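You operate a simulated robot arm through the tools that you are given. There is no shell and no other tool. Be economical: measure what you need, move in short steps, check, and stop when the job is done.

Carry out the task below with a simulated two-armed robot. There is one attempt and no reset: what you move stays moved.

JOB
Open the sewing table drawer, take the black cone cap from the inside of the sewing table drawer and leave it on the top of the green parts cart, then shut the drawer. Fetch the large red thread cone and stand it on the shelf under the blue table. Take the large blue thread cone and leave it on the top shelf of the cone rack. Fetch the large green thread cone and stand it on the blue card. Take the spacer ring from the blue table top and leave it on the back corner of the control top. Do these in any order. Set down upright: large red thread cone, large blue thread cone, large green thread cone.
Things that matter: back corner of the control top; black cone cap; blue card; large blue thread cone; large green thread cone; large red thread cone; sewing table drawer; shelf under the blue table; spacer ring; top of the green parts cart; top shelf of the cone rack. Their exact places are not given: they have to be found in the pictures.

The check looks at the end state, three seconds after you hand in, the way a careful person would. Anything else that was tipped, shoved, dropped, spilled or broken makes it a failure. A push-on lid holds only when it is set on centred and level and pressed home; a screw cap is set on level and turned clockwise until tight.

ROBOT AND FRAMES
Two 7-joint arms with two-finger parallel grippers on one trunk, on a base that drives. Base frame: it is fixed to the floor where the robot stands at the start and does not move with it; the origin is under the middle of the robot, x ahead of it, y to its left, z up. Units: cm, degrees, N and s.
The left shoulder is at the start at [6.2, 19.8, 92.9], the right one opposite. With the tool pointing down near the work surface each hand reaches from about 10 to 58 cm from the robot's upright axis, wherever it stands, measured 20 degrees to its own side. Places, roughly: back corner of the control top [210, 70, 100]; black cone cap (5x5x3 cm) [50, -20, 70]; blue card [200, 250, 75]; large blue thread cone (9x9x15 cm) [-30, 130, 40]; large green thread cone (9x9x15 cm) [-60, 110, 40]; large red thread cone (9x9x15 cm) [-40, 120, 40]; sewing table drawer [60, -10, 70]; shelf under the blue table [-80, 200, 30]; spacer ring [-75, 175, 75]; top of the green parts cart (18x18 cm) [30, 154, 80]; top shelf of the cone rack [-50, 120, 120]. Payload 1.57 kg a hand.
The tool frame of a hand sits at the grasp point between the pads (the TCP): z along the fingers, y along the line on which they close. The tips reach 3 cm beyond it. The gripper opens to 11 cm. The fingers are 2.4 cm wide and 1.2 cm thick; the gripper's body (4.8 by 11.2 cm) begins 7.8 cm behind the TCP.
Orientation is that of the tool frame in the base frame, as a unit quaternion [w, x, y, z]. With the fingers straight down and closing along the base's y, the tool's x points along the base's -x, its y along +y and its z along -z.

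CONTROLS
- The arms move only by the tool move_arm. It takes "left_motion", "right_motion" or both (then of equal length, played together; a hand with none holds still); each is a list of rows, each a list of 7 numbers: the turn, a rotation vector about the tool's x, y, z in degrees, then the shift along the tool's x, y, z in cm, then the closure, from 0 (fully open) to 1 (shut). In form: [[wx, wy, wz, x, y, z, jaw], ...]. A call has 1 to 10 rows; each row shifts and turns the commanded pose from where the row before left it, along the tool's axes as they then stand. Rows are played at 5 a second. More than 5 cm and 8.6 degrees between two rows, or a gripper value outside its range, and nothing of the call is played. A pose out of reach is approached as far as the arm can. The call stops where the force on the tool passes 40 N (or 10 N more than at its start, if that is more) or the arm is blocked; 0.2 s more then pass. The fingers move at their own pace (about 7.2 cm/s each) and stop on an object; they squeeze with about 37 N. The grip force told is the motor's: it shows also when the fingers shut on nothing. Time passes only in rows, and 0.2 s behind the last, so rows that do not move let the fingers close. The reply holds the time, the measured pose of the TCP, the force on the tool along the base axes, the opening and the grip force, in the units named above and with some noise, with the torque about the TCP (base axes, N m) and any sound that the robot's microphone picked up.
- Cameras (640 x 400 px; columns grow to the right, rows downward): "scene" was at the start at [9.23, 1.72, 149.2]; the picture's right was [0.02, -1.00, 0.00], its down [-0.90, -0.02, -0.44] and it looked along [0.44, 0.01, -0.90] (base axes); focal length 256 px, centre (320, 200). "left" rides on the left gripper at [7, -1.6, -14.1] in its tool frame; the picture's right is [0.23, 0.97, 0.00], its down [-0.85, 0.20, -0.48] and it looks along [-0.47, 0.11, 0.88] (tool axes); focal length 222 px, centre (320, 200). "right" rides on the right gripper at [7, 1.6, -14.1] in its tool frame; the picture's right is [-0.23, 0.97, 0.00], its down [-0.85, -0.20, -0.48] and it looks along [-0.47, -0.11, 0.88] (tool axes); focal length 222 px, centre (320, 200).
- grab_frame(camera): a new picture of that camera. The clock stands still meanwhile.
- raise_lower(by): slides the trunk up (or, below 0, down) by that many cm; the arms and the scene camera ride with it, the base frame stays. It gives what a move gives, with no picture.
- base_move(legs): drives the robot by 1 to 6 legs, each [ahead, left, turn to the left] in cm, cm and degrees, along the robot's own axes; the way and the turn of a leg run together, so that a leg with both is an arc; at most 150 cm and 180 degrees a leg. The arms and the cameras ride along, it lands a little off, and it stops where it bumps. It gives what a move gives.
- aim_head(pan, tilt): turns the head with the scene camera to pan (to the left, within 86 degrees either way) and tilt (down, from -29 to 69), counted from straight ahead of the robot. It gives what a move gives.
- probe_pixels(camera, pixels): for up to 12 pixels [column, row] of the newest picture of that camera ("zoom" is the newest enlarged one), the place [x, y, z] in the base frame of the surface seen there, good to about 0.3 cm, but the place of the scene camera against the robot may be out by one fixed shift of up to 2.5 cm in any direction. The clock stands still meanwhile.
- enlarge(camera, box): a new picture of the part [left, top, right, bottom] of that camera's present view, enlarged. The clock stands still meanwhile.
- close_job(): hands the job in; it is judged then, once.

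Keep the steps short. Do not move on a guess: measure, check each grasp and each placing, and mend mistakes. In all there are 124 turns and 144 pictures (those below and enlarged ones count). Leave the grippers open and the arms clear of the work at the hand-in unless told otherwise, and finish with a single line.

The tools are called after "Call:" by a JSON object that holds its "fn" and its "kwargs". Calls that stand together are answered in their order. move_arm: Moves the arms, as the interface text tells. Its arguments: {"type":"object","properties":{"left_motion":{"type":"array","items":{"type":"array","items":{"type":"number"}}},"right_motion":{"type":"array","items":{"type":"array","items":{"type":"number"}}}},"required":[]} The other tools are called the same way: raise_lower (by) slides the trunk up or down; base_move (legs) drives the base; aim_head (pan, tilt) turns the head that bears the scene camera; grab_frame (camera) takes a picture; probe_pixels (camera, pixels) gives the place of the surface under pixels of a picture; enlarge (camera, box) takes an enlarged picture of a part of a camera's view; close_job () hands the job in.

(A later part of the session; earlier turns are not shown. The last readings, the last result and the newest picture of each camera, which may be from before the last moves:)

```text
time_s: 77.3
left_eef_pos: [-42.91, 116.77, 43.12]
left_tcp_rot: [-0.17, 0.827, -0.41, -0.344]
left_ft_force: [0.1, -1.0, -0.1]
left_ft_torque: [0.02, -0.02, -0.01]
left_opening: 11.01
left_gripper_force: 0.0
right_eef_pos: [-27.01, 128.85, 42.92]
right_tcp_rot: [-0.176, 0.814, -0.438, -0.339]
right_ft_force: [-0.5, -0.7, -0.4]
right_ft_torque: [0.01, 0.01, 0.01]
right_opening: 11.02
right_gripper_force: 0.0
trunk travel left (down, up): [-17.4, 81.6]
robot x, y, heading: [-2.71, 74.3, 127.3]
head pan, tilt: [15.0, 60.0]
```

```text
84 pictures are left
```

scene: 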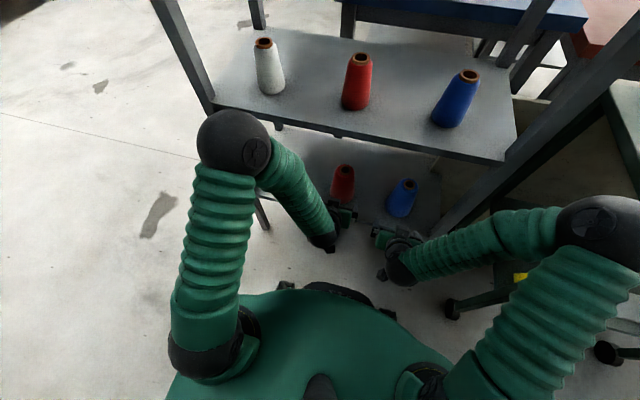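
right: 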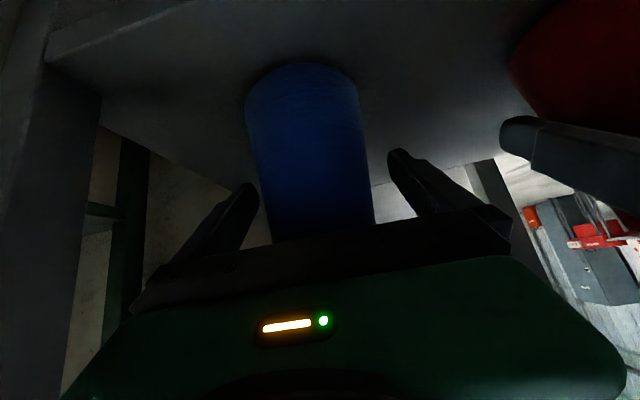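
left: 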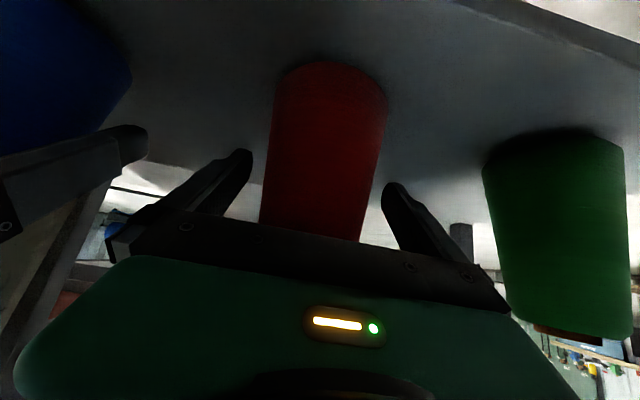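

Both straddle their cones well. Close.

Call:
{"fn": "move_arm", "kwargs": {"left_motion": [[0, 0, 0, 0, 0, 0, 1], [0, 0, 0, 0, 0, 0, 1], [0, 0, 0, 0, 0, 0, 1], [0, 0, 0, 0, 0, 0, 1]], "right_motion": [[0, 0, 0, 0, 0, 0, 1], [0, 0, 0, 0, 0, 0, 1], [0, 0, 0, 0, 0, 0, 1], [0, 0, 0, 0, 0, 0, 1]]}}

Call:
{"fn": "move_arm", "kwargs": {"left_motion": [[0, 0, 0, -1.1, 0, -1.1, 1], [0, 0, 0, -1.1, 0, -1.1, 1], [0, 0, 0, -1.1, 0, -1.1, 1]], "right_motion": [[0, 0, 0, -1.1, 0, -1.1, 1], [0, 0, 0, -1.1, 0, -1.1, 1], [0, 0, 0, -1.1, 0, -1.1, 1]]}}

Call:
{"fn": "grab_frame", "kwargs": {"camera": "right"}}

Call:
{"fn": "grab_frame", "kwargs": {"camera": "left"}}

```text
time_s: 78.3
left_eef_pos: [-42.94, 116.8, 43.12]
left_tcp_rot: [-0.172, 0.827, -0.411, -0.343]
left_ft_force: [4.4, 2.7, 2.1]
left_ft_torque: [0.43, -0.75, -0.08]
left_opening: 7.53
left_gripper_force: 36.7
right_eef_pos: [-26.8, 128.91, 42.93]
right_tcp_rot: [-0.177, 0.813, -0.439, -0.339]
right_ft_force: [1.4, 2.9, 0.4]
right_ft_torque: [0.44, -0.32, 0.08]
right_opening: 7.54
right_gripper_force: 37.0
trunk travel left (down, up): [-17.4, 81.6]
robot x, y, heading: [-2.43, 74.31, 127.2]
head pan, tilt: [15.0, 60.0]
```

```text
time_s: 79.2
left_eef_pos: [-42.9, 116.69, 47.65]
left_tcp_rot: [-0.171, 0.828, -0.411, -0.342]
left_ft_force: [0.2, -0.3, -8.6]
left_ft_torque: [-0.02, 0.03, 0.0]
left_opening: 7.54
left_gripper_force: 37.1
right_eef_pos: [-26.9, 128.97, 47.63]
right_tcp_rot: [-0.176, 0.814, -0.439, -0.339]
right_ft_force: [0.0, 0.1, -9.4]
right_ft_torque: [0.0, 0.04, -0.03]
right_opening: 7.55
right_gripper_force: 36.8
trunk travel left (down, up): [-17.4, 81.6]
robot x, y, heading: [-2.37, 74.5, 127.0]
head pan, tilt: [15.0, 60.0]
```

```text
83 pictures are left
```

right: 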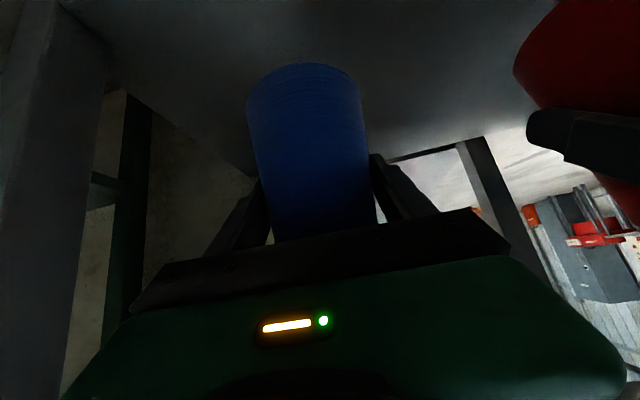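

```text
82 pictures are left
```

left: 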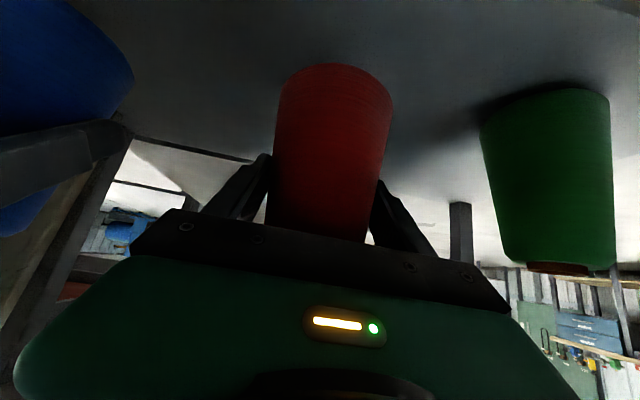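

Both cones are held (≈0.9 kg each). Back out and raise the trunk to the top shelf level.

Call:
{"fn": "base_move", "kwargs": {"legs": [[-38, 0, 0]]}}

Call:
{"fn": "raise_lower", "kwargs": {"by": 40}}

Call:
{"fn": "raise_lower", "kwargs": {"by": 40}}

Call:
{"fn": "aim_head", "kwargs": {"pan": 0, "tilt": 45}}

Call:
{"fn": "grab_frame", "kwargs": {"camera": "scene"}}

```text
time_s: 81.6
left_eef_pos: [-20.05, 86.5, 47.64]
left_tcp_rot: [-0.171, 0.827, -0.411, -0.343]
left_ft_force: [0.2, -0.5, -9.2]
left_ft_torque: [0.01, -0.02, 0.01]
left_opening: 7.54
left_gripper_force: 37.0
right_eef_pos: [-3.89, 98.6, 47.49]
right_tcp_rot: [-0.176, 0.813, -0.439, -0.339]
right_ft_force: [-0.7, -1.0, -8.7]
right_ft_torque: [0.04, 0.0, -0.01]
right_opening: 7.53
right_gripper_force: 37.1
trunk travel left (down, up): [-17.4, 81.6]
robot x, y, heading: [20.43, 43.75, 126.7]
head pan, tilt: [15.0, 60.0]
```

```text
time_s: 85.4
left_eef_pos: [-19.98, 86.51, 87.74]
left_tcp_rot: [-0.171, 0.827, -0.411, -0.344]
left_ft_force: [-0.2, -0.3, -9.2]
left_ft_torque: [0.02, 0.04, 0.04]
left_opening: 7.51
left_gripper_force: 36.9
right_eef_pos: [-3.97, 98.63, 87.57]
right_tcp_rot: [-0.177, 0.813, -0.439, -0.339]
right_ft_force: [0.6, 0.1, -8.6]
right_ft_torque: [0.0, -0.02, 0.01]
right_opening: 7.55
right_gripper_force: 36.7
trunk travel left (down, up): [-57.4, 41.6]
robot x, y, heading: [20.49, 44.13, 126.8]
head pan, tilt: [15.0, 60.0]
```

```text
time_s: 89.2
left_eef_pos: [-20.03, 86.67, 127.78]
left_tcp_rot: [-0.172, 0.826, -0.412, -0.344]
left_ft_force: [0.0, -0.1, -9.4]
left_ft_torque: [0.01, -0.02, 0.01]
left_opening: 7.54
left_gripper_force: 36.9
right_eef_pos: [-3.91, 98.76, 127.61]
right_tcp_rot: [-0.177, 0.813, -0.439, -0.34]
right_ft_force: [0.3, 0.5, -8.7]
right_ft_torque: [0.02, 0.02, -0.03]
right_opening: 7.5
right_gripper_force: 36.9
trunk travel left (down, up): [-97.4, 1.6]
robot x, y, heading: [20.5, 43.99, 127.0]
head pan, tilt: [15.0, 60.0]
```

```text
time_s: 90.0
left_eef_pos: [-20.06, 86.62, 127.78]
left_tcp_rot: [-0.171, 0.826, -0.412, -0.344]
left_ft_force: [0.2, -0.2, -9.2]
left_ft_torque: [-0.02, -0.01, 0.03]
left_opening: 7.47
left_gripper_force: 36.6
right_eef_pos: [-3.99, 98.68, 127.71]
right_tcp_rot: [-0.178, 0.812, -0.44, -0.34]
right_ft_force: [0.5, -0.2, -8.7]
right_ft_torque: [0.06, 0.02, 0.01]
right_opening: 7.52
right_gripper_force: 36.7
trunk travel left (down, up): [-97.4, 1.6]
robot x, y, heading: [20.54, 43.45, 127.2]
head pan, tilt: [0.0, 45.0]
```

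```text
81 pictures are left
```

scene: 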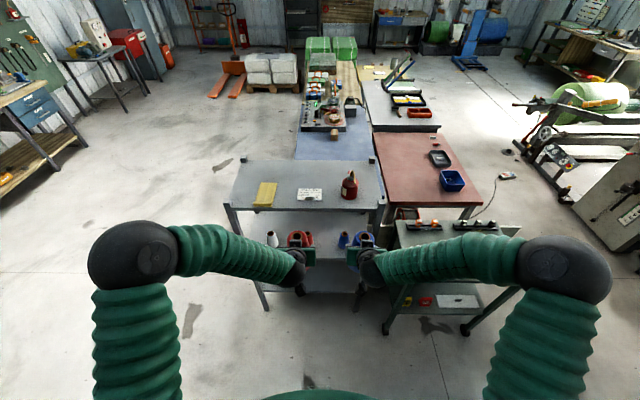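

Call:
{"fn": "enlarge", "kwargs": {"camera": "scene", "box": [215, 100, 415, 225]}}

Call:
{"fn": "probe_pixels", "kwargs": {"camera": "zoom", "pixels": [[130, 325], [185, 330], [175, 270], [265, 320], [345, 320], [340, 280], [430, 300], [410, 315], [460, 310], [350, 230], [250, 240], [300, 330]]}}

Call:
{"fn": "grab_frame", "kwargs": {"camera": "right"}}

```text
3.20 times, centred on (315, 162) of scene
```

zoom: 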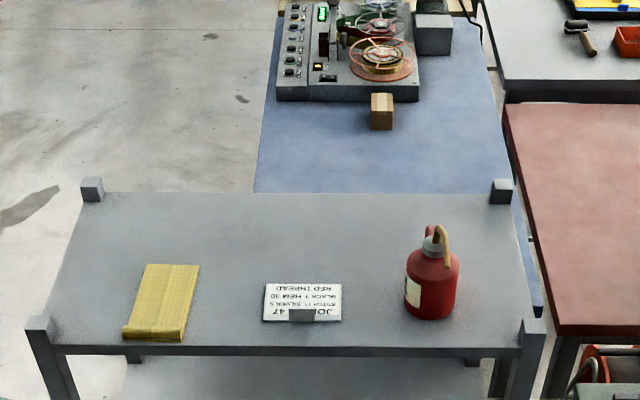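

```text
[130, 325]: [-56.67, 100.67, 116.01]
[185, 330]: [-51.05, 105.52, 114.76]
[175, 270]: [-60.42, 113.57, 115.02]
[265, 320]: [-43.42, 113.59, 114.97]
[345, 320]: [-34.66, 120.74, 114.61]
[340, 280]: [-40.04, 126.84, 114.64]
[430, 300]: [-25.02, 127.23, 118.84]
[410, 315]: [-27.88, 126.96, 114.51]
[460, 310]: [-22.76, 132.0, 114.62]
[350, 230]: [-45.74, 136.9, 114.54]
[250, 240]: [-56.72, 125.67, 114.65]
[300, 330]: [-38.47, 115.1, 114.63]
```

```text
79 pictures are left
```

right: 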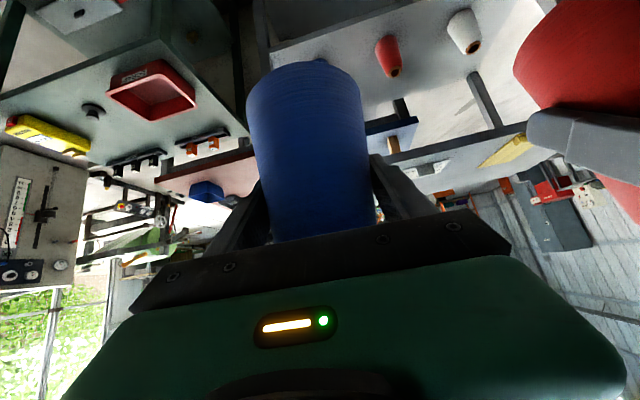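

Free spot on the top shelf: behind the card, about t=37, n=134. Verify shelf height with the wrist camera.

Call:
{"fn": "probe_pixels", "kwargs": {"camera": "right", "pixels": [[405, 160], [440, 150], [455, 168], [480, 145], [430, 168], [470, 155], [505, 150], [400, 175]]}}

Call:
{"fn": "probe_pixels", "kwargs": {"camera": "zoom", "pixels": [[433, 230], [440, 232], [290, 200], [490, 190], [95, 185], [410, 280], [455, 280]]}}

```text
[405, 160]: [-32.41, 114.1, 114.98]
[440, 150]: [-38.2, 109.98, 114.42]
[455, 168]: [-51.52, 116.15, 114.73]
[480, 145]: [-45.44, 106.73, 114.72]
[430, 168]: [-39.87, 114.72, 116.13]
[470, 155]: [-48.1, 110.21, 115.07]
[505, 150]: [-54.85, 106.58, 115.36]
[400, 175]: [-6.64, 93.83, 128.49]
```

```text
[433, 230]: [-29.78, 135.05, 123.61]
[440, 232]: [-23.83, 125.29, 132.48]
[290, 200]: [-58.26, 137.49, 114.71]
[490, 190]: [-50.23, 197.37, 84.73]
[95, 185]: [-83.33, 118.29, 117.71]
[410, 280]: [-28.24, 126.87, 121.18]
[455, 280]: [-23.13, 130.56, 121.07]
```

Shelf z=114.7. Draw the left hand back/up for safety, slide the base left 19 and go forward 48.

Call:
{"fn": "move_arm", "kwargs": {"left_motion": [[0, 0, 0, 2.1, 0, -3.2, 1], [0, 0, 0, 2.1, 0, -3.2, 1], [0, 0, 0, 2.1, 0, -3.2, 1], [0, 0, 0, 2.1, 0, -3.2, 1]]}}

Call:
{"fn": "base_move", "kwargs": {"legs": [[0, 19, 0], [40, 0, 0]]}}

Call:
{"fn": "grab_frame", "kwargs": {"camera": "scene"}}

Call:
{"fn": "grab_frame", "kwargs": {"camera": "right"}}

```text
time_s: 91.0
left_eef_pos: [-10.86, 75.34, 130.96]
left_tcp_rot: [-0.17, 0.827, -0.411, -0.344]
left_ft_force: [0.7, 0.6, -9.5]
left_ft_torque: [0.02, 0.0, -0.01]
left_opening: 7.46
left_gripper_force: 37.1
left hand out of reach, approached as far as the arm can: row 4
right_eef_pos: [-3.87, 98.59, 127.69]
right_tcp_rot: [-0.177, 0.812, -0.44, -0.34]
right_ft_force: [0.1, -0.6, -8.7]
right_ft_torque: [0.02, 0.03, 0.02]
right_opening: 7.52
right_gripper_force: 37.8
trunk travel left (down, up): [-97.4, 1.6]
robot x, y, heading: [20.57, 44.33, 127.0]
head pan, tilt: [0.0, 45.0]
```

```text
time_s: 94.7
left_eef_pos: [-50.61, 95.92, 131.05]
left_tcp_rot: [-0.172, 0.827, -0.411, -0.344]
left_ft_force: [-0.2, -0.5, -9.2]
left_ft_torque: [-0.02, 0.01, 0.01]
left_opening: 7.5
left_gripper_force: 37.0
right_eef_pos: [-43.53, 118.9, 128.06]
right_tcp_rot: [-0.178, 0.813, -0.437, -0.341]
right_ft_force: [0.1, -0.6, -9.4]
right_ft_torque: [0.03, 0.01, -0.04]
right_opening: 7.46
right_gripper_force: 36.8
trunk travel left (down, up): [-97.4, 1.6]
robot x, y, heading: [-18.88, 64.94, 126.5]
head pan, tilt: [0.0, 45.0]
```

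```text
78 pictures are left
```

scene: 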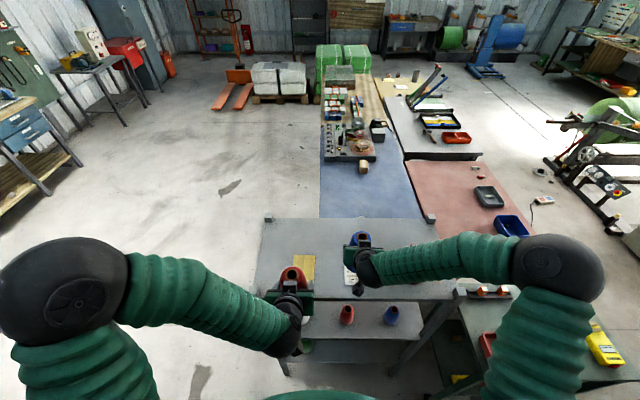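

```text
77 pictures are left
```

right: 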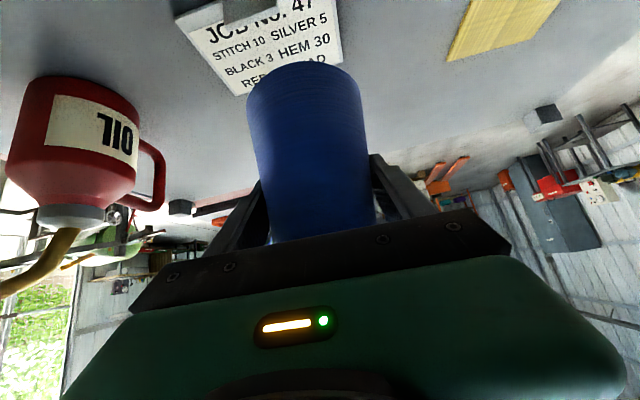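

Call:
{"fn": "probe_pixels", "kwargs": {"camera": "scene", "pixels": [[390, 265], [420, 260], [450, 258], [480, 258], [450, 240], [450, 280], [540, 265]]}}

Call:
{"fn": "probe_pixels", "kwargs": {"camera": "right", "pixels": [[60, 250], [70, 215], [150, 180], [40, 130], [240, 95], [320, 65], [10, 290]]}}

```text
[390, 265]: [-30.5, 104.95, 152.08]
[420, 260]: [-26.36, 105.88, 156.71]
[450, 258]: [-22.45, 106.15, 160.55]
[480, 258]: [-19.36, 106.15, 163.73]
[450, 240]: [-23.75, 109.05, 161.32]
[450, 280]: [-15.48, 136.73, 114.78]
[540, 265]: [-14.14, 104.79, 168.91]
```

```text
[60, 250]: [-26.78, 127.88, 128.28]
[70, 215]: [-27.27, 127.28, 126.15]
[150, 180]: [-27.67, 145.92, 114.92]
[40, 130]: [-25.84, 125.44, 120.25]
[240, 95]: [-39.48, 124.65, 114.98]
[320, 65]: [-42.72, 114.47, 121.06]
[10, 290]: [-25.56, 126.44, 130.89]
```

Forearm is well above the can. Forward 10 more, then fine-position.

Call:
{"fn": "base_move", "kwargs": {"legs": [[10, 0, 0.5]]}}

Call:
{"fn": "grab_frame", "kwargs": {"camera": "right"}}

```text
time_s: 95.8
left_eef_pos: [-57.15, 101.22, 131.24]
left_tcp_rot: [-0.175, 0.828, -0.407, -0.345]
left_ft_force: [1.3, -1.5, -9.6]
left_ft_torque: [0.07, 0.01, -0.03]
left_opening: 7.52
left_gripper_force: 37.3
right_eef_pos: [-50.64, 124.76, 128.66]
right_tcp_rot: [-0.184, 0.813, -0.432, -0.344]
right_ft_force: [0.9, -1.1, -8.7]
right_ft_torque: [0.02, -0.03, -0.05]
right_opening: 7.48
right_gripper_force: 37.2
trunk travel left (down, up): [-97.4, 1.6]
robot x, y, heading: [-25.12, 72.47, 127.5]
head pan, tilt: [0.0, 45.0]
```

```text
76 pictures are left
```

right: 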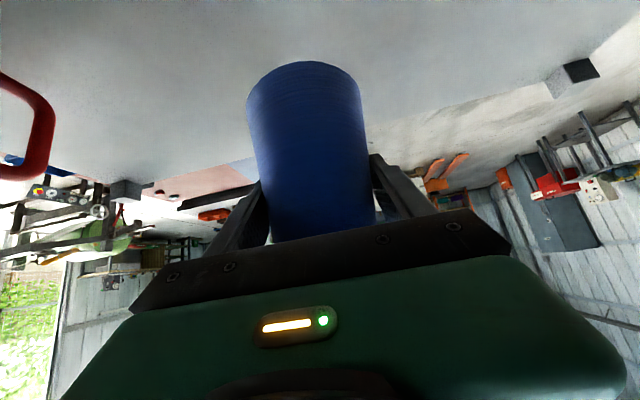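

Call:
{"fn": "move_arm", "kwargs": {"right_motion": [[0, 0, 0, -1.77, 0, 1.77, 1], [0, 0, 0, 1.3, 0, 1.3, 1], [0, 0, 0, 1.3, 0, 1.3, 1], [0, 0, 0, 0.7, 0, 0.7, 1], [0, 0, 0, 0, 0, 0, 1]]}}

Call:
{"fn": "grab_frame", "kwargs": {"camera": "right"}}

```text
time_s: 97.0
left_eef_pos: [-57.33, 103.39, 130.65]
left_tcp_rot: [-0.17, 0.829, -0.409, -0.341]
left_ft_force: [-0.3, 0.1, -9.2]
left_ft_torque: [-0.03, 0.0, -0.01]
left_opening: 7.5
left_gripper_force: 37.1
right_eef_pos: [-52.34, 128.51, 123.18]
right_tcp_rot: [-0.177, 0.816, -0.433, -0.34]
right_ft_force: [-1.8, 0.3, -7.0]
right_ft_torque: [-0.07, 0.04, 0.01]
right_opening: 7.52
right_gripper_force: 37.0
trunk travel left (down, up): [-97.4, 1.6]
robot x, y, heading: [-24.99, 72.93, 127.6]
head pan, tilt: [0.0, 45.0]
```

```text
75 pictures are left
```

right: 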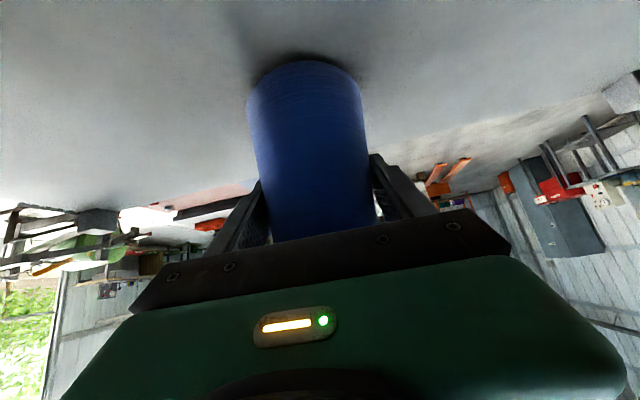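

Call:
{"fn": "move_arm", "kwargs": {"right_motion": [[0, 0, 0, 0.15, 0, 0.15, 1], [0, 0, 0, 0.1, 0, 0.1, 1], [0, 0, 0, 0, 0, 0, 1]]}}

```text
time_s: 97.8
left_eef_pos: [-56.99, 102.73, 130.91]
left_tcp_rot: [-0.168, 0.829, -0.409, -0.342]
left_ft_force: [0.7, 0.0, -8.6]
left_ft_torque: [0.02, 0.0, 0.01]
left_opening: 7.52
left_gripper_force: 37.2
right_eef_pos: [-51.74, 128.43, 123.12]
right_tcp_rot: [-0.179, 0.814, -0.434, -0.343]
right_ft_force: [2.9, 2.9, 8.9]
right_ft_torque: [0.0, -0.88, 0.02]
right_opening: 7.54
right_gripper_force: 37.3
trunk travel left (down, up): [-97.4, 1.6]
robot x, y, heading: [-25.22, 72.97, 127.2]
head pan, tilt: [0.0, 45.0]
```

Resting on the shelf. Release and back straight out.

Call:
{"fn": "move_arm", "kwargs": {"right_motion": [[0, 0, 0, 0, 0, 0, 0], [0, 0, 0, 0, 0, 0, 0], [0, 0, 0, 0, 0, 0, 0], [0, 0, 0, 2, 0, -2, 0], [0, 0, 0, 2, 0, -2, 0], [0, 0, 0, 2, 0, -2.3, 0], [0, 0, 0, 2, 0, -2.8, 0]]}}

Call:
{"fn": "grab_frame", "kwargs": {"camera": "right"}}

```text
time_s: 99.4
left_eef_pos: [-57.0, 102.72, 130.74]
left_tcp_rot: [-0.169, 0.829, -0.409, -0.342]
left_ft_force: [0.7, 0.5, -9.1]
left_ft_torque: [0.02, -0.02, -0.02]
left_opening: 7.53
left_gripper_force: 36.9
right_eef_pos: [-44.87, 118.39, 123.96]
right_tcp_rot: [-0.178, 0.815, -0.433, -0.341]
right_ft_force: [-0.6, -0.1, -0.6]
right_ft_torque: [0.02, -0.01, -0.02]
right_opening: 10.99
right_gripper_force: 0.1
trunk travel left (down, up): [-97.4, 1.6]
robot x, y, heading: [-25.0, 72.61, 127.6]
head pan, tilt: [0.0, 45.0]
```

```text
74 pictures are left
```

right: 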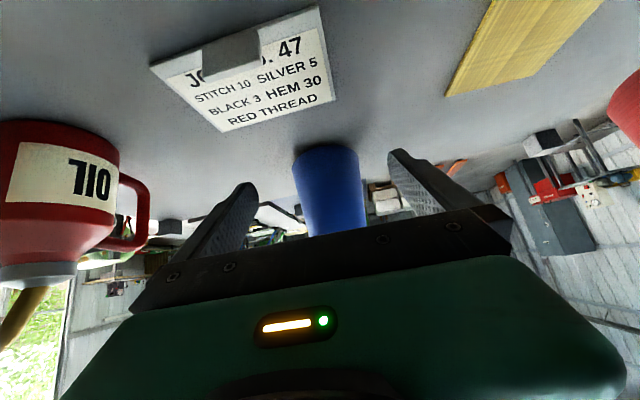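

Blue cone stands. Back out, slide left, lower for the green cone, extending the right hand.

Call:
{"fn": "base_move", "kwargs": {"legs": [[-50, 0, 0], [0, 19, 0]]}}

Call:
{"fn": "raise_lower", "kwargs": {"by": -40}}

Call:
{"fn": "raise_lower", "kwargs": {"by": -40}}

Call:
{"fn": "move_arm", "kwargs": {"right_motion": [[0, 0, 0, -2.3, 0, 2.3, 0], [0, 0, 0, -2.3, 0, 2.3, 0], [0, 0, 0, -2.3, 0, 2.3, 0], [0, 0, 0, 0, 0, 0, 0]]}}

Call:
{"fn": "grab_frame", "kwargs": {"camera": "right"}}

Call:
{"fn": "grab_frame", "kwargs": {"camera": "scene"}}

```text
time_s: 103.5
left_eef_pos: [-40.25, 53.32, 131.14]
left_tcp_rot: [-0.166, 0.827, -0.41, -0.348]
left_ft_force: [0.9, 3.2, -8.9]
left_ft_torque: [-0.04, 0.0, 0.06]
left_opening: 7.48
left_gripper_force: 37.1
right_eef_pos: [-28.32, 68.3, 123.68]
right_tcp_rot: [-0.172, 0.813, -0.436, -0.345]
right_ft_force: [1.6, 0.4, -0.3]
right_ft_torque: [-0.04, 0.05, 0.05]
right_opening: 11.0
right_gripper_force: 0.1
trunk travel left (down, up): [-97.4, 1.6]
robot x, y, heading: [-10.0, 21.94, 127.7]
head pan, tilt: [0.0, 45.0]
```

```text
time_s: 107.3
left_eef_pos: [-42.21, 51.78, 90.96]
left_tcp_rot: [-0.175, 0.829, -0.405, -0.345]
left_ft_force: [-0.3, -0.5, -7.8]
left_ft_torque: [-0.05, 0.0, -0.03]
left_opening: 7.51
left_gripper_force: 37.4
right_eef_pos: [-29.83, 66.99, 83.87]
right_tcp_rot: [-0.179, 0.815, -0.432, -0.341]
right_ft_force: [-0.4, -0.1, 0.3]
right_ft_torque: [-0.01, 0.02, 0.04]
right_opening: 10.99
right_gripper_force: 0.1
trunk travel left (down, up): [-57.4, 41.6]
robot x, y, heading: [-9.75, 22.07, 127.6]
head pan, tilt: [0.0, 45.0]
```

```text
time_s: 111.2
left_eef_pos: [-41.98, 51.8, 51.09]
left_tcp_rot: [-0.173, 0.829, -0.406, -0.344]
left_ft_force: [-0.5, 0.3, -8.5]
left_ft_torque: [0.01, -0.01, 0.0]
left_opening: 7.48
left_gripper_force: 37.2
right_eef_pos: [-29.77, 66.9, 43.91]
right_tcp_rot: [-0.178, 0.815, -0.433, -0.341]
right_ft_force: [0.7, -0.1, 0.2]
right_ft_torque: [-0.03, -0.03, 0.03]
right_opening: 10.98
right_gripper_force: 0.1
trunk travel left (down, up): [-17.4, 81.6]
robot x, y, heading: [-9.83, 21.82, 127.3]
head pan, tilt: [0.0, 45.0]
```

```text
time_s: 112.2
left_eef_pos: [-42.07, 51.72, 51.1]
left_tcp_rot: [-0.174, 0.829, -0.406, -0.344]
left_ft_force: [-1.3, 1.0, -9.2]
left_ft_torque: [-0.03, 0.0, -0.02]
left_opening: 7.48
left_gripper_force: 37.0
right_eef_pos: [-35.24, 75.04, 43.94]
right_tcp_rot: [-0.178, 0.815, -0.433, -0.341]
right_ft_force: [-0.3, -0.1, -0.3]
right_ft_torque: [-0.04, 0.03, 0.0]
right_opening: 10.98
right_gripper_force: 0.2
trunk travel left (down, up): [-17.4, 81.6]
robot x, y, heading: [-9.81, 21.87, 127.5]
head pan, tilt: [0.0, 45.0]
```

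```text
73 pictures are left
```

right: 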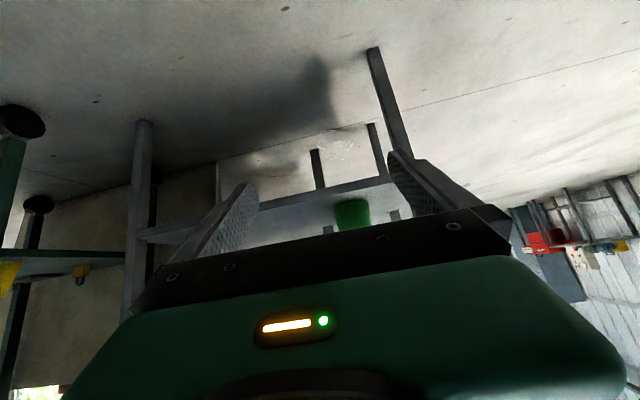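

```text
72 pictures are left
```

scene: 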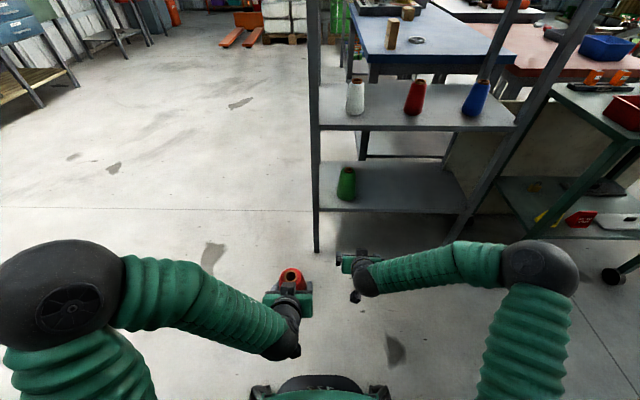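

Call:
{"fn": "base_move", "kwargs": {"legs": [[30, 0, 0]]}}

Call:
{"fn": "grab_frame", "kwargs": {"camera": "right"}}

Call:
{"fn": "probe_pixels", "kwargs": {"camera": "right", "pixels": [[300, 165], [325, 170], [350, 170], [320, 200], [290, 200], [360, 200]]}}

```text
time_s: 114.2
left_eef_pos: [-60.34, 75.68, 50.93]
left_tcp_rot: [-0.173, 0.829, -0.406, -0.343]
left_ft_force: [0.8, 0.4, -8.2]
left_ft_torque: [0.01, -0.01, -0.03]
left_opening: 7.51
left_gripper_force: 36.8
right_eef_pos: [-53.67, 98.94, 43.85]
right_tcp_rot: [-0.178, 0.816, -0.432, -0.341]
right_ft_force: [0.2, -0.5, 0.0]
right_ft_torque: [0.01, 0.0, -0.02]
right_opening: 10.97
right_gripper_force: 0.1
trunk travel left (down, up): [-17.4, 81.6]
robot x, y, heading: [-28.34, 45.6, 127.4]
head pan, tilt: [0.0, 45.0]
```

```text
71 pictures are left
```

right: 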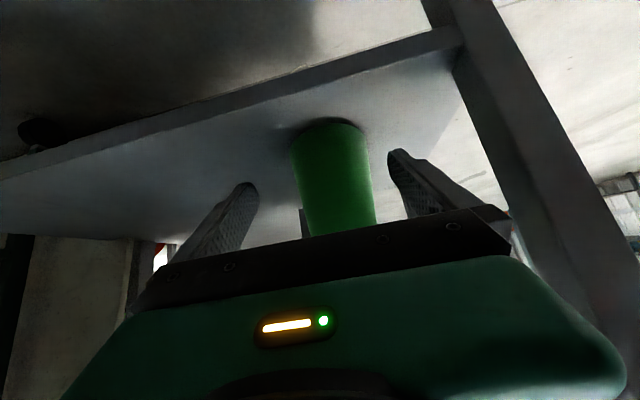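

```text
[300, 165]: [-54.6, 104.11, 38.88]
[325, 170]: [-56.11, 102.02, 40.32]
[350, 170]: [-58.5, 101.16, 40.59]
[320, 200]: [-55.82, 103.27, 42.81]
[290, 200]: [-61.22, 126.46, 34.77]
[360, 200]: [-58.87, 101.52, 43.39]
```

Call:
{"fn": "move_arm", "kwargs": {"right_motion": [[0, 0, 0, -1.3, 0.1, 1.55, 0], [0, 0, 0, -1.3, 0.1, 1.55, 0], [0, 0, 0, -1.3, 0.1, 1.55, 0], [0, 0, 0, -1.3, 0, 1.55, 0], [0, 0, 0, 0, 0, 0, 0]]}}

Call:
{"fn": "grab_frame", "kwargs": {"camera": "right"}}

```text
time_s: 115.4
left_eef_pos: [-60.39, 75.73, 51.08]
left_tcp_rot: [-0.175, 0.829, -0.404, -0.346]
left_ft_force: [0.4, 0.0, -8.0]
left_ft_torque: [-0.01, -0.01, 0.01]
left_opening: 7.51
left_gripper_force: 36.5
right_eef_pos: [-58.46, 105.33, 43.31]
right_tcp_rot: [-0.178, 0.816, -0.432, -0.342]
right_ft_force: [-0.6, 1.2, 1.2]
right_ft_torque: [-0.02, -0.02, 0.03]
right_opening: 10.97
right_gripper_force: 0.1
trunk travel left (down, up): [-17.4, 81.6]
robot x, y, heading: [-28.08, 45.45, 127.5]
head pan, tilt: [0.0, 45.0]
```

```text
70 pictures are left
```

right: 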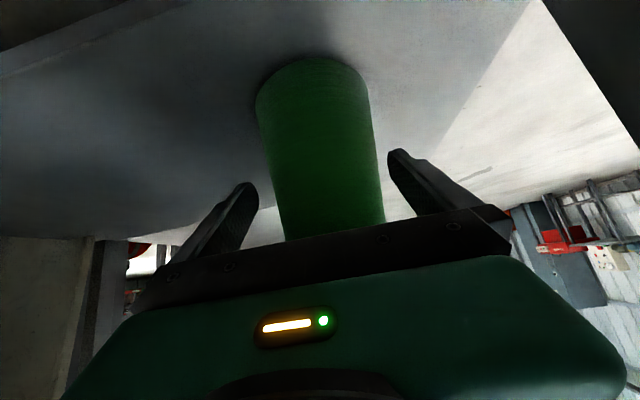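

Green is straddled. Close, lift 4.5 and check.

Call:
{"fn": "move_arm", "kwargs": {"right_motion": [[0, 0, 0, 0, 0, 0, 1], [0, 0, 0, 0, 0, 0, 1], [0, 0, 0, 0, 0, 0, 1], [0, 0, 0, 0, 0, 0, 1], [0, 0, 0, -1.1, 0, -1.1, 1], [0, 0, 0, -1.1, 0, -1.1, 1], [0, 0, 0, -1.1, 0, -1.1, 1]]}}

Call:
{"fn": "grab_frame", "kwargs": {"camera": "right"}}

```text
time_s: 117.0
left_eef_pos: [-60.42, 75.75, 51.08]
left_tcp_rot: [-0.174, 0.829, -0.404, -0.345]
left_ft_force: [0.1, -0.3, -9.4]
left_ft_torque: [0.01, -0.05, 0.0]
left_opening: 7.47
left_gripper_force: 37.0
right_eef_pos: [-58.29, 105.26, 47.93]
right_tcp_rot: [-0.178, 0.815, -0.432, -0.341]
right_ft_force: [-1.0, 0.7, -9.4]
right_ft_torque: [0.01, -0.02, -0.02]
right_opening: 7.58
right_gripper_force: 36.6
trunk travel left (down, up): [-17.4, 81.6]
robot x, y, heading: [-27.89, 45.7, 127.4]
head pan, tilt: [0.0, 45.0]
```

```text
69 pictures are left
```

right: 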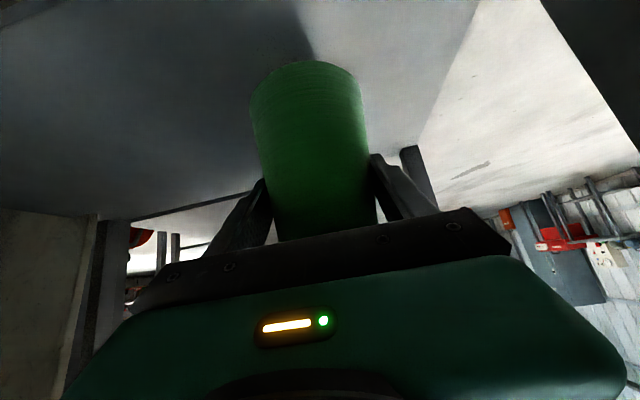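

Green held. Back out, go around the rack's left end to the blue table's left side, and turn to face it.

Call:
{"fn": "base_move", "kwargs": {"legs": [[-22, 0, 0], [0, 50, -0.5], [147, 0, 0]]}}

Call:
{"fn": "aim_head", "kwargs": {"pan": -75, "tilt": 35}}

Call:
{"fn": "grab_frame", "kwargs": {"camera": "scene"}}

```text
time_s: 128.0
left_eef_pos: [-172.42, 145.75, 51.14]
left_tcp_rot: [-0.179, 0.823, -0.416, -0.343]
left_ft_force: [0.3, 1.1, -9.2]
left_ft_torque: [0.01, -0.01, -0.02]
left_opening: 7.47
left_gripper_force: 37.0
right_eef_pos: [-169.65, 175.12, 47.9]
right_tcp_rot: [-0.183, 0.809, -0.443, -0.339]
right_ft_force: [0.4, 0.9, -8.6]
right_ft_torque: [-0.04, 0.02, 0.01]
right_opening: 7.55
right_gripper_force: 37.1
trunk travel left (down, up): [-17.4, 81.6]
robot x, y, heading: [-141.4, 114.38, 126.0]
head pan, tilt: [0.0, 45.0]
```

```text
time_s: 129.5
left_eef_pos: [-172.57, 145.64, 51.35]
left_tcp_rot: [-0.181, 0.823, -0.414, -0.344]
left_ft_force: [0.7, 0.9, -8.9]
left_ft_torque: [-0.03, 0.0, 0.01]
left_opening: 7.49
left_gripper_force: 37.2
right_eef_pos: [-169.49, 175.05, 48.03]
right_tcp_rot: [-0.185, 0.809, -0.444, -0.339]
right_ft_force: [0.2, 0.3, -8.8]
right_ft_torque: [-0.02, 0.0, 0.03]
right_opening: 7.52
right_gripper_force: 36.7
trunk travel left (down, up): [-17.4, 81.6]
robot x, y, heading: [-141.17, 114.83, 126.1]
head pan, tilt: [-75.0, 35.0]
```

```text
68 pictures are left
```

scene: 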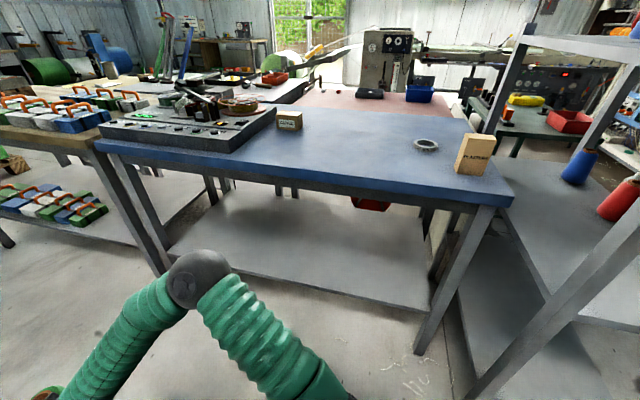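

Call:
{"fn": "probe_pixels", "kwargs": {"camera": "scene", "pixels": [[425, 142], [436, 147], [415, 147], [475, 150], [340, 282], [250, 265], [330, 230], [410, 240], [432, 325], [150, 235], [510, 205], [105, 150]]}}

Call:
{"fn": "enlarge", "kwargs": {"camera": "scene", "box": [380, 110, 540, 210]}}

```text
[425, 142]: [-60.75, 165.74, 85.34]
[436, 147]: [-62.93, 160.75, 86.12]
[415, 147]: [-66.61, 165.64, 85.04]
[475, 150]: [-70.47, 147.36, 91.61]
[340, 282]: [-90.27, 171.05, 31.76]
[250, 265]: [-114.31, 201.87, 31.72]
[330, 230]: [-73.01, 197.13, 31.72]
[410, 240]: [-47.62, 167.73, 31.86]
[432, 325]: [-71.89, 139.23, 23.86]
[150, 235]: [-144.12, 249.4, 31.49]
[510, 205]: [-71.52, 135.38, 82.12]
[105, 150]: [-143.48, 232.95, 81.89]
```

```text
4.00 times, centred on (460, 160) of scene
```

zoom: 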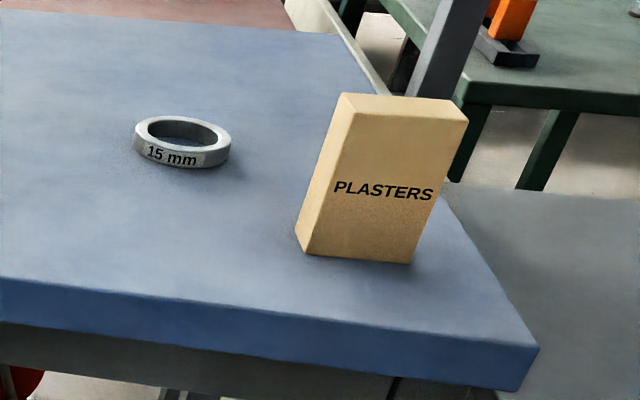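

Shelf under the table at z=31.7 (edge t≈29), ring at about t48, n168 on top. Draw the right hand back, extend the left, then move on and turn to face the table.

Call:
{"fn": "move_arm", "kwargs": {"left_motion": [[0, 0, 0, -2.1, 0, 2.1, 1], [0, 0, 0, -2.1, 0, 2.1, 1], [0, 0, 0, -2.1, 0, 2.1, 1], [0, 0, 0, -2.1, 0, 2.1, 1], [0, 0, 0, -2.1, 0, 2.1, 1]], "right_motion": [[0, 0, 0, 2.83, 0, -2.83, 1], [0, 0, 0, 2.83, 0, -2.83, 1], [0, 0, 0, 2.83, 0, -2.83, 1], [0, 0, 0, 2.83, 0, -2.83, 1], [0, 0, 0, 2.83, 0, -2.83, 1]]}}

Call:
{"fn": "base_move", "kwargs": {"legs": [[9, 0, 0], [0, 0, -89.2]]}}

Call:
{"fn": "aim_head", "kwargs": {"pan": 0, "tilt": 40}}

Call:
{"fn": "grab_frame", "kwargs": {"camera": "scene"}}

Call:
{"fn": "grab_frame", "kwargs": {"camera": "left"}}

```text
time_s: 130.7
left_eef_pos: [-181.15, 157.64, 51.29]
left_tcp_rot: [-0.18, 0.823, -0.416, -0.343]
left_ft_force: [-0.7, 0.2, -8.7]
left_ft_torque: [0.04, -0.04, 0.01]
left_opening: 7.46
left_gripper_force: 36.5
right_eef_pos: [-159.06, 158.46, 47.94]
right_tcp_rot: [-0.184, 0.809, -0.444, -0.339]
right_ft_force: [-0.1, -1.3, -9.6]
right_ft_torque: [0.03, -0.01, -0.02]
right_opening: 7.52
right_gripper_force: 36.7
right hand out of reach, approached as far as the arm can: row 5
trunk travel left (down, up): [-17.4, 81.6]
robot x, y, heading: [-141.27, 114.57, 126.1]
head pan, tilt: [-75.0, 35.0]
```

```text
time_s: 135.6
left_eef_pos: [-104.4, 162.68, 51.32]
left_tcp_rot: [0.369, -0.295, 0.873, 0.119]
left_ft_force: [-0.6, 0.8, -9.5]
left_ft_torque: [-0.02, 0.02, -0.03]
left_opening: 7.49
left_gripper_force: 37.3
right_eef_pos: [-103.04, 140.68, 48.0]
right_tcp_rot: [0.369, -0.267, 0.883, 0.113]
right_ft_force: [0.6, -1.2, -9.3]
right_ft_torque: [-0.02, 0.04, 0.04]
right_opening: 7.53
right_gripper_force: 37.0
trunk travel left (down, up): [-17.4, 81.6]
robot x, y, heading: [-146.35, 121.7, 37.3]
head pan, tilt: [-75.0, 35.0]
```

```text
time_s: 137.1
left_eef_pos: [-104.47, 162.76, 51.56]
left_tcp_rot: [0.369, -0.295, 0.873, 0.119]
left_ft_force: [-0.8, -0.8, -9.4]
left_ft_torque: [-0.01, 0.03, -0.02]
left_opening: 7.48
left_gripper_force: 37.2
right_eef_pos: [-103.22, 140.58, 48.08]
right_tcp_rot: [0.37, -0.266, 0.883, 0.114]
right_ft_force: [0.4, 0.3, -9.1]
right_ft_torque: [0.0, 0.02, -0.02]
right_opening: 7.53
right_gripper_force: 37.1
trunk travel left (down, up): [-17.4, 81.6]
robot x, y, heading: [-146.52, 121.96, 37.2]
head pan, tilt: [0.0, 40.0]
```

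```text
66 pictures are left
```

scene: 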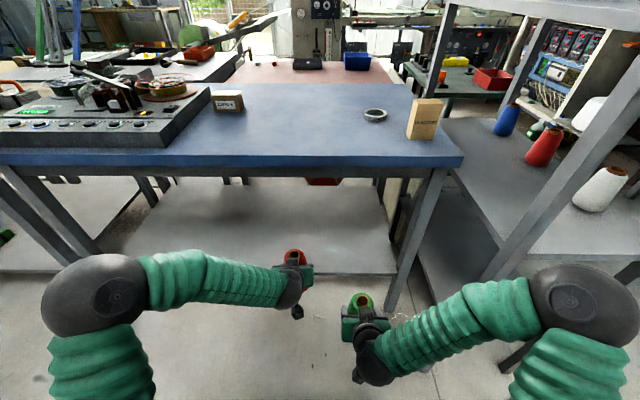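

```text
65 pictures are left
```

left: 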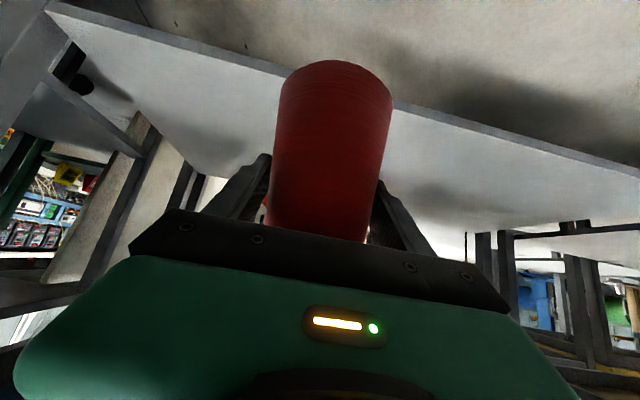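

Call:
{"fn": "probe_pixels", "kwargs": {"camera": "left", "pixels": [[400, 106], [240, 70], [180, 100], [480, 180], [60, 60], [560, 200], [440, 200]]}}

Call:
{"fn": "base_move", "kwargs": {"legs": [[18, 0, -0.3]]}}

Call:
{"fn": "grab_frame", "kwargs": {"camera": "left"}}

Call:
{"fn": "grab_frame", "kwargs": {"camera": "scene"}}

```text
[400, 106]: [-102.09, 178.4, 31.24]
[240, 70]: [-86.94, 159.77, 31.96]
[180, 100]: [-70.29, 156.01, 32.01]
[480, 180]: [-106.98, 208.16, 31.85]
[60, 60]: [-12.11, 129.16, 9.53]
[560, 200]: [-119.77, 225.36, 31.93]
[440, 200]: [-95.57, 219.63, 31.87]
```

```text
time_s: 138.6
left_eef_pos: [-89.86, 173.34, 51.37]
left_tcp_rot: [0.369, -0.294, 0.873, 0.119]
left_ft_force: [-0.1, 0.2, -8.3]
left_ft_torque: [0.0, 0.06, 0.01]
left_opening: 7.46
left_gripper_force: 36.9
right_eef_pos: [-88.64, 151.4, 47.97]
right_tcp_rot: [0.369, -0.264, 0.884, 0.112]
right_ft_force: [0.2, 0.2, -8.1]
right_ft_torque: [0.0, -0.02, -0.03]
right_opening: 7.5
right_gripper_force: 37.2
trunk travel left (down, up): [-17.4, 81.6]
robot x, y, heading: [-131.98, 132.66, 36.8]
head pan, tilt: [0.0, 40.0]
```

```text
64 pictures are left
```

left: 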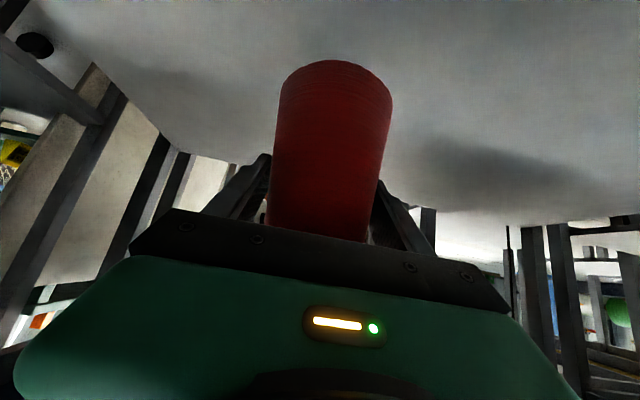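

```text
63 pictures are left
```

scene: 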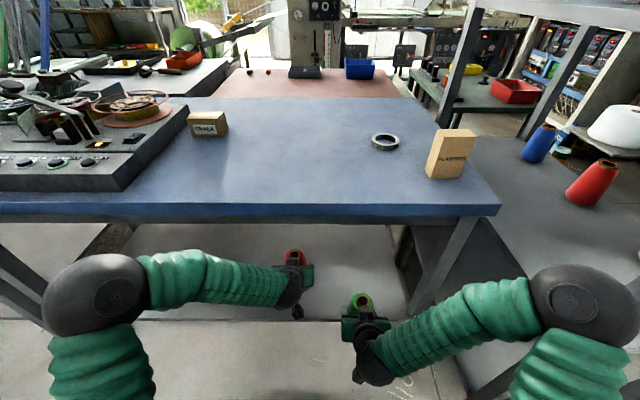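

Shelf z=31.9, edge t≈26. Extend left hand 6 cm in and lower to just above the shelf.

Call:
{"fn": "move_arm", "kwargs": {"left_motion": [[0, 0, 0, -2.1, 0, 2.1, 1], [0, 0, 0, -2.1, 0, 2.1, 1], [0, 0, 0, 2.5, 0, 2.5, 1], [0, 0, 0, 2.5, 0, 2.5, 1], [0, 0, 0, 2.2, 0, 2.2, 1], [0, 0, 0, 0, 0, 0, 1]]}}

Call:
{"fn": "grab_frame", "kwargs": {"camera": "left"}}

```text
time_s: 140.0
left_eef_pos: [-84.89, 176.81, 41.46]
left_tcp_rot: [0.37, -0.295, 0.873, 0.119]
left_ft_force: [0.4, 0.4, -8.5]
left_ft_torque: [0.0, -0.01, -0.01]
left_opening: 7.49
left_gripper_force: 37.0
right_eef_pos: [-88.84, 151.18, 48.1]
right_tcp_rot: [0.371, -0.263, 0.884, 0.112]
right_ft_force: [0.3, 0.1, -9.5]
right_ft_torque: [-0.02, 0.01, 0.0]
right_opening: 7.52
right_gripper_force: 37.0
trunk travel left (down, up): [-17.4, 81.6]
robot x, y, heading: [-132.08, 132.67, 36.7]
head pan, tilt: [0.0, 40.0]
```

```text
62 pictures are left
```

left: 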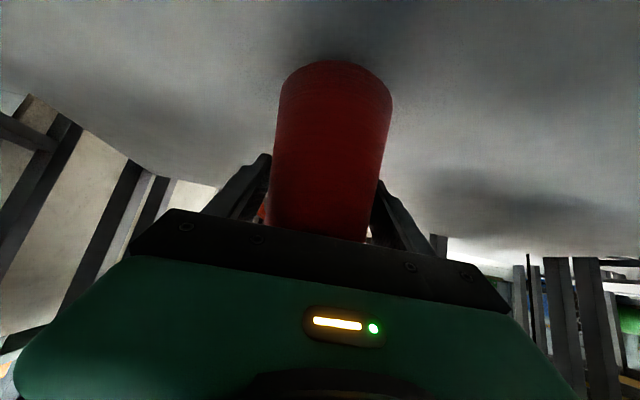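

Call:
{"fn": "move_arm", "kwargs": {"left_motion": [[0, 0, 0, 0.6, 0, 0.6, 1], [0, 0, 0, 0.2, 0, 0.2, 1], [0, 0, 0, 0.15, 0, 0.15, 1], [0, 0, 0, 0, 0, 0, 1]]}}

```text
time_s: 141.0
left_eef_pos: [-84.76, 176.77, 40.36]
left_tcp_rot: [0.373, -0.292, 0.872, 0.12]
left_ft_force: [-1.9, 0.0, 17.2]
left_ft_torque: [0.1, 1.1, 0.02]
left_opening: 7.47
left_gripper_force: 36.8
right_eef_pos: [-88.79, 151.1, 48.16]
right_tcp_rot: [0.371, -0.264, 0.883, 0.114]
right_ft_force: [-0.3, -0.4, -9.2]
right_ft_torque: [-0.03, 0.0, -0.04]
right_opening: 7.51
right_gripper_force: 37.2
trunk travel left (down, up): [-17.4, 81.6]
robot x, y, heading: [-131.94, 132.73, 36.7]
head pan, tilt: [0.0, 40.0]
```

Firm contact. Release and back straight out.

Call:
{"fn": "move_arm", "kwargs": {"left_motion": [[0, 0, 0, -0.1, 0, -0.1, 1], [0, 0, 0, 0, 0, 0, 0], [0, 0, 0, 0, 0, 0, 0], [0, 0, 0, 0, 0, 0, 0], [0, 0, 0, 2.2, 0, -2.2, 0], [0, 0, 0, 2.2, 0, -2.2, 0], [0, 0, 0, 2.2, 0, -2.2, 0], [0, 0, 0, 2.2, 0, -2.2, 0]]}}

Call:
{"fn": "grab_frame", "kwargs": {"camera": "left"}}

Call:
{"fn": "base_move", "kwargs": {"legs": [[-32, 0, 0]]}}

Call:
{"fn": "grab_frame", "kwargs": {"camera": "scene"}}

```text
time_s: 142.8
left_eef_pos: [-94.94, 169.25, 40.18]
left_tcp_rot: [0.371, -0.294, 0.873, 0.119]
left_ft_force: [0.2, -0.7, -0.3]
left_ft_torque: [0.03, 0.02, 0.02]
left_opening: 10.98
left_gripper_force: 0.0
right_eef_pos: [-88.87, 151.14, 48.01]
right_tcp_rot: [0.371, -0.264, 0.883, 0.113]
right_ft_force: [-1.0, 0.6, -8.8]
right_ft_torque: [-0.04, 0.02, -0.01]
right_opening: 7.52
right_gripper_force: 37.4
trunk travel left (down, up): [-17.4, 81.6]
robot x, y, heading: [-131.77, 132.9, 36.6]
head pan, tilt: [0.0, 40.0]
```

```text
61 pictures are left
```

left: 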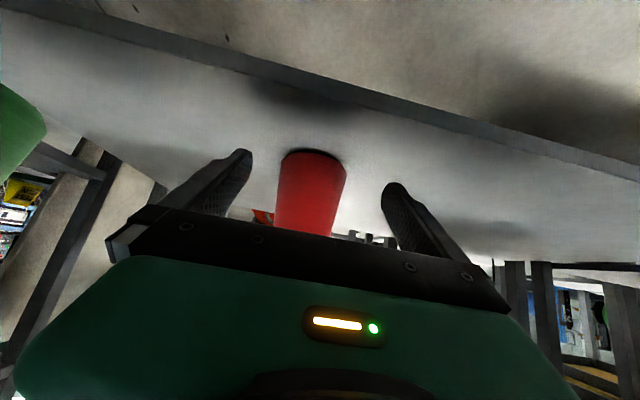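

```text
time_s: 144.9
left_eef_pos: [-120.75, 150.3, 40.1]
left_tcp_rot: [0.371, -0.296, 0.872, 0.12]
left_ft_force: [0.0, 0.0, 0.7]
left_ft_torque: [0.0, 0.02, -0.01]
left_opening: 11.02
left_gripper_force: 0.1
right_eef_pos: [-114.61, 132.13, 48.07]
right_tcp_rot: [0.371, -0.265, 0.883, 0.113]
right_ft_force: [0.1, 0.0, -9.0]
right_ft_torque: [-0.02, 0.0, 0.01]
right_opening: 7.48
right_gripper_force: 37.0
trunk travel left (down, up): [-17.4, 81.6]
robot x, y, heading: [-157.85, 113.35, 37.0]
head pan, tilt: [0.0, 40.0]
```

```text
60 pictures are left
```

scene: 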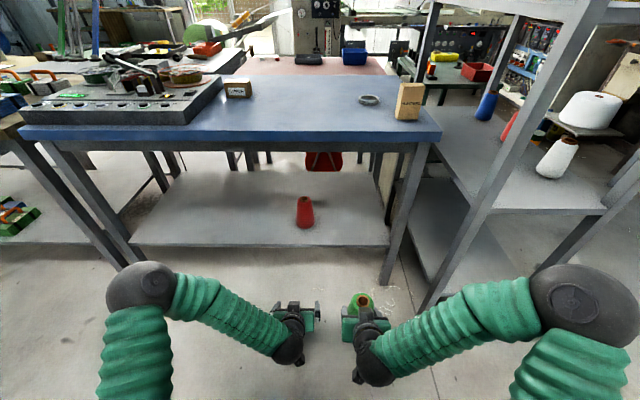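

Red stands on the shelf. The ring is best taken with the right hand, so I deliver green first. Raise the trunk and drive round in front of the rack toward the far aisle.

Call:
{"fn": "raise_lower", "kwargs": {"by": 40}}

Call:
{"fn": "base_move", "kwargs": {"legs": [[22.6, -133, 0], [129, -3, 0]]}}

Call:
{"fn": "aim_head", "kwargs": {"pan": 5, "tilt": 25}}

Call:
{"fn": "grab_frame", "kwargs": {"camera": "scene"}}

```text
time_s: 148.7
left_eef_pos: [-120.71, 150.23, 80.2]
left_tcp_rot: [0.371, -0.295, 0.872, 0.12]
left_ft_force: [0.5, 0.5, 0.3]
left_ft_torque: [-0.03, -0.01, 0.04]
left_opening: 11.0
left_gripper_force: 0.1
right_eef_pos: [-114.51, 132.2, 88.17]
right_tcp_rot: [0.371, -0.266, 0.882, 0.114]
right_ft_force: [-0.2, 0.2, -8.2]
right_ft_torque: [-0.04, 0.0, 0.01]
right_opening: 7.48
right_gripper_force: 37.0
trunk travel left (down, up): [-57.4, 41.6]
robot x, y, heading: [-157.47, 113.19, 37.0]
head pan, tilt: [0.0, 40.0]
```

```text
time_s: 151.8
left_eef_pos: [-91.31, 122.22, 80.22]
left_tcp_rot: [0.371, -0.3, 0.871, 0.119]
left_ft_force: [-8.2, 6.7, 3.4]
left_ft_torque: [-0.02, 0.08, -0.09]
left_opening: 10.75
left_gripper_force: 0.0
right_eef_pos: [-84.95, 104.13, 88.37]
right_tcp_rot: [0.373, -0.27, 0.881, 0.11]
right_ft_force: [-0.3, 0.4, -7.9]
right_ft_torque: [0.03, -0.01, 0.0]
right_opening: 7.46
right_gripper_force: 37.1
trunk travel left (down, up): [-57.4, 41.6]
robot x, y, heading: [-127.09, 84.51, 36.8]
head pan, tilt: [0.0, 40.0]
stopped in leg 1: the force on the tool passed its limit at 57 N (the readings are from after the stop); the commanded pose is now the measured one
```

```text
time_s: 152.5
left_eef_pos: [-90.75, 121.55, 80.31]
left_tcp_rot: [0.37, -0.299, 0.871, 0.124]
left_ft_force: [-14.8, 18.1, -1.0]
left_ft_torque: [0.48, 0.38, 0.14]
left_opening: 9.12
left_gripper_force: 0.1
right_eef_pos: [-84.3, 103.4, 88.34]
right_tcp_rot: [0.373, -0.267, 0.881, 0.114]
right_ft_force: [0.5, -1.3, -8.0]
right_ft_torque: [0.0, 0.0, 0.01]
right_opening: 7.46
right_gripper_force: 37.5
trunk travel left (down, up): [-57.4, 41.6]
robot x, y, heading: [-126.84, 84.54, 36.8]
head pan, tilt: [5.0, 25.0]
```

```text
59 pictures are left
```

scene: 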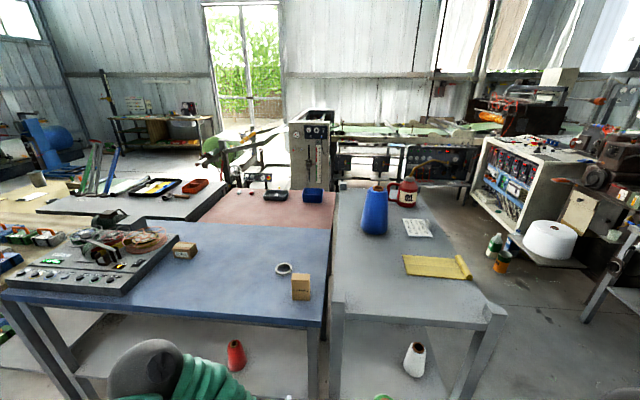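

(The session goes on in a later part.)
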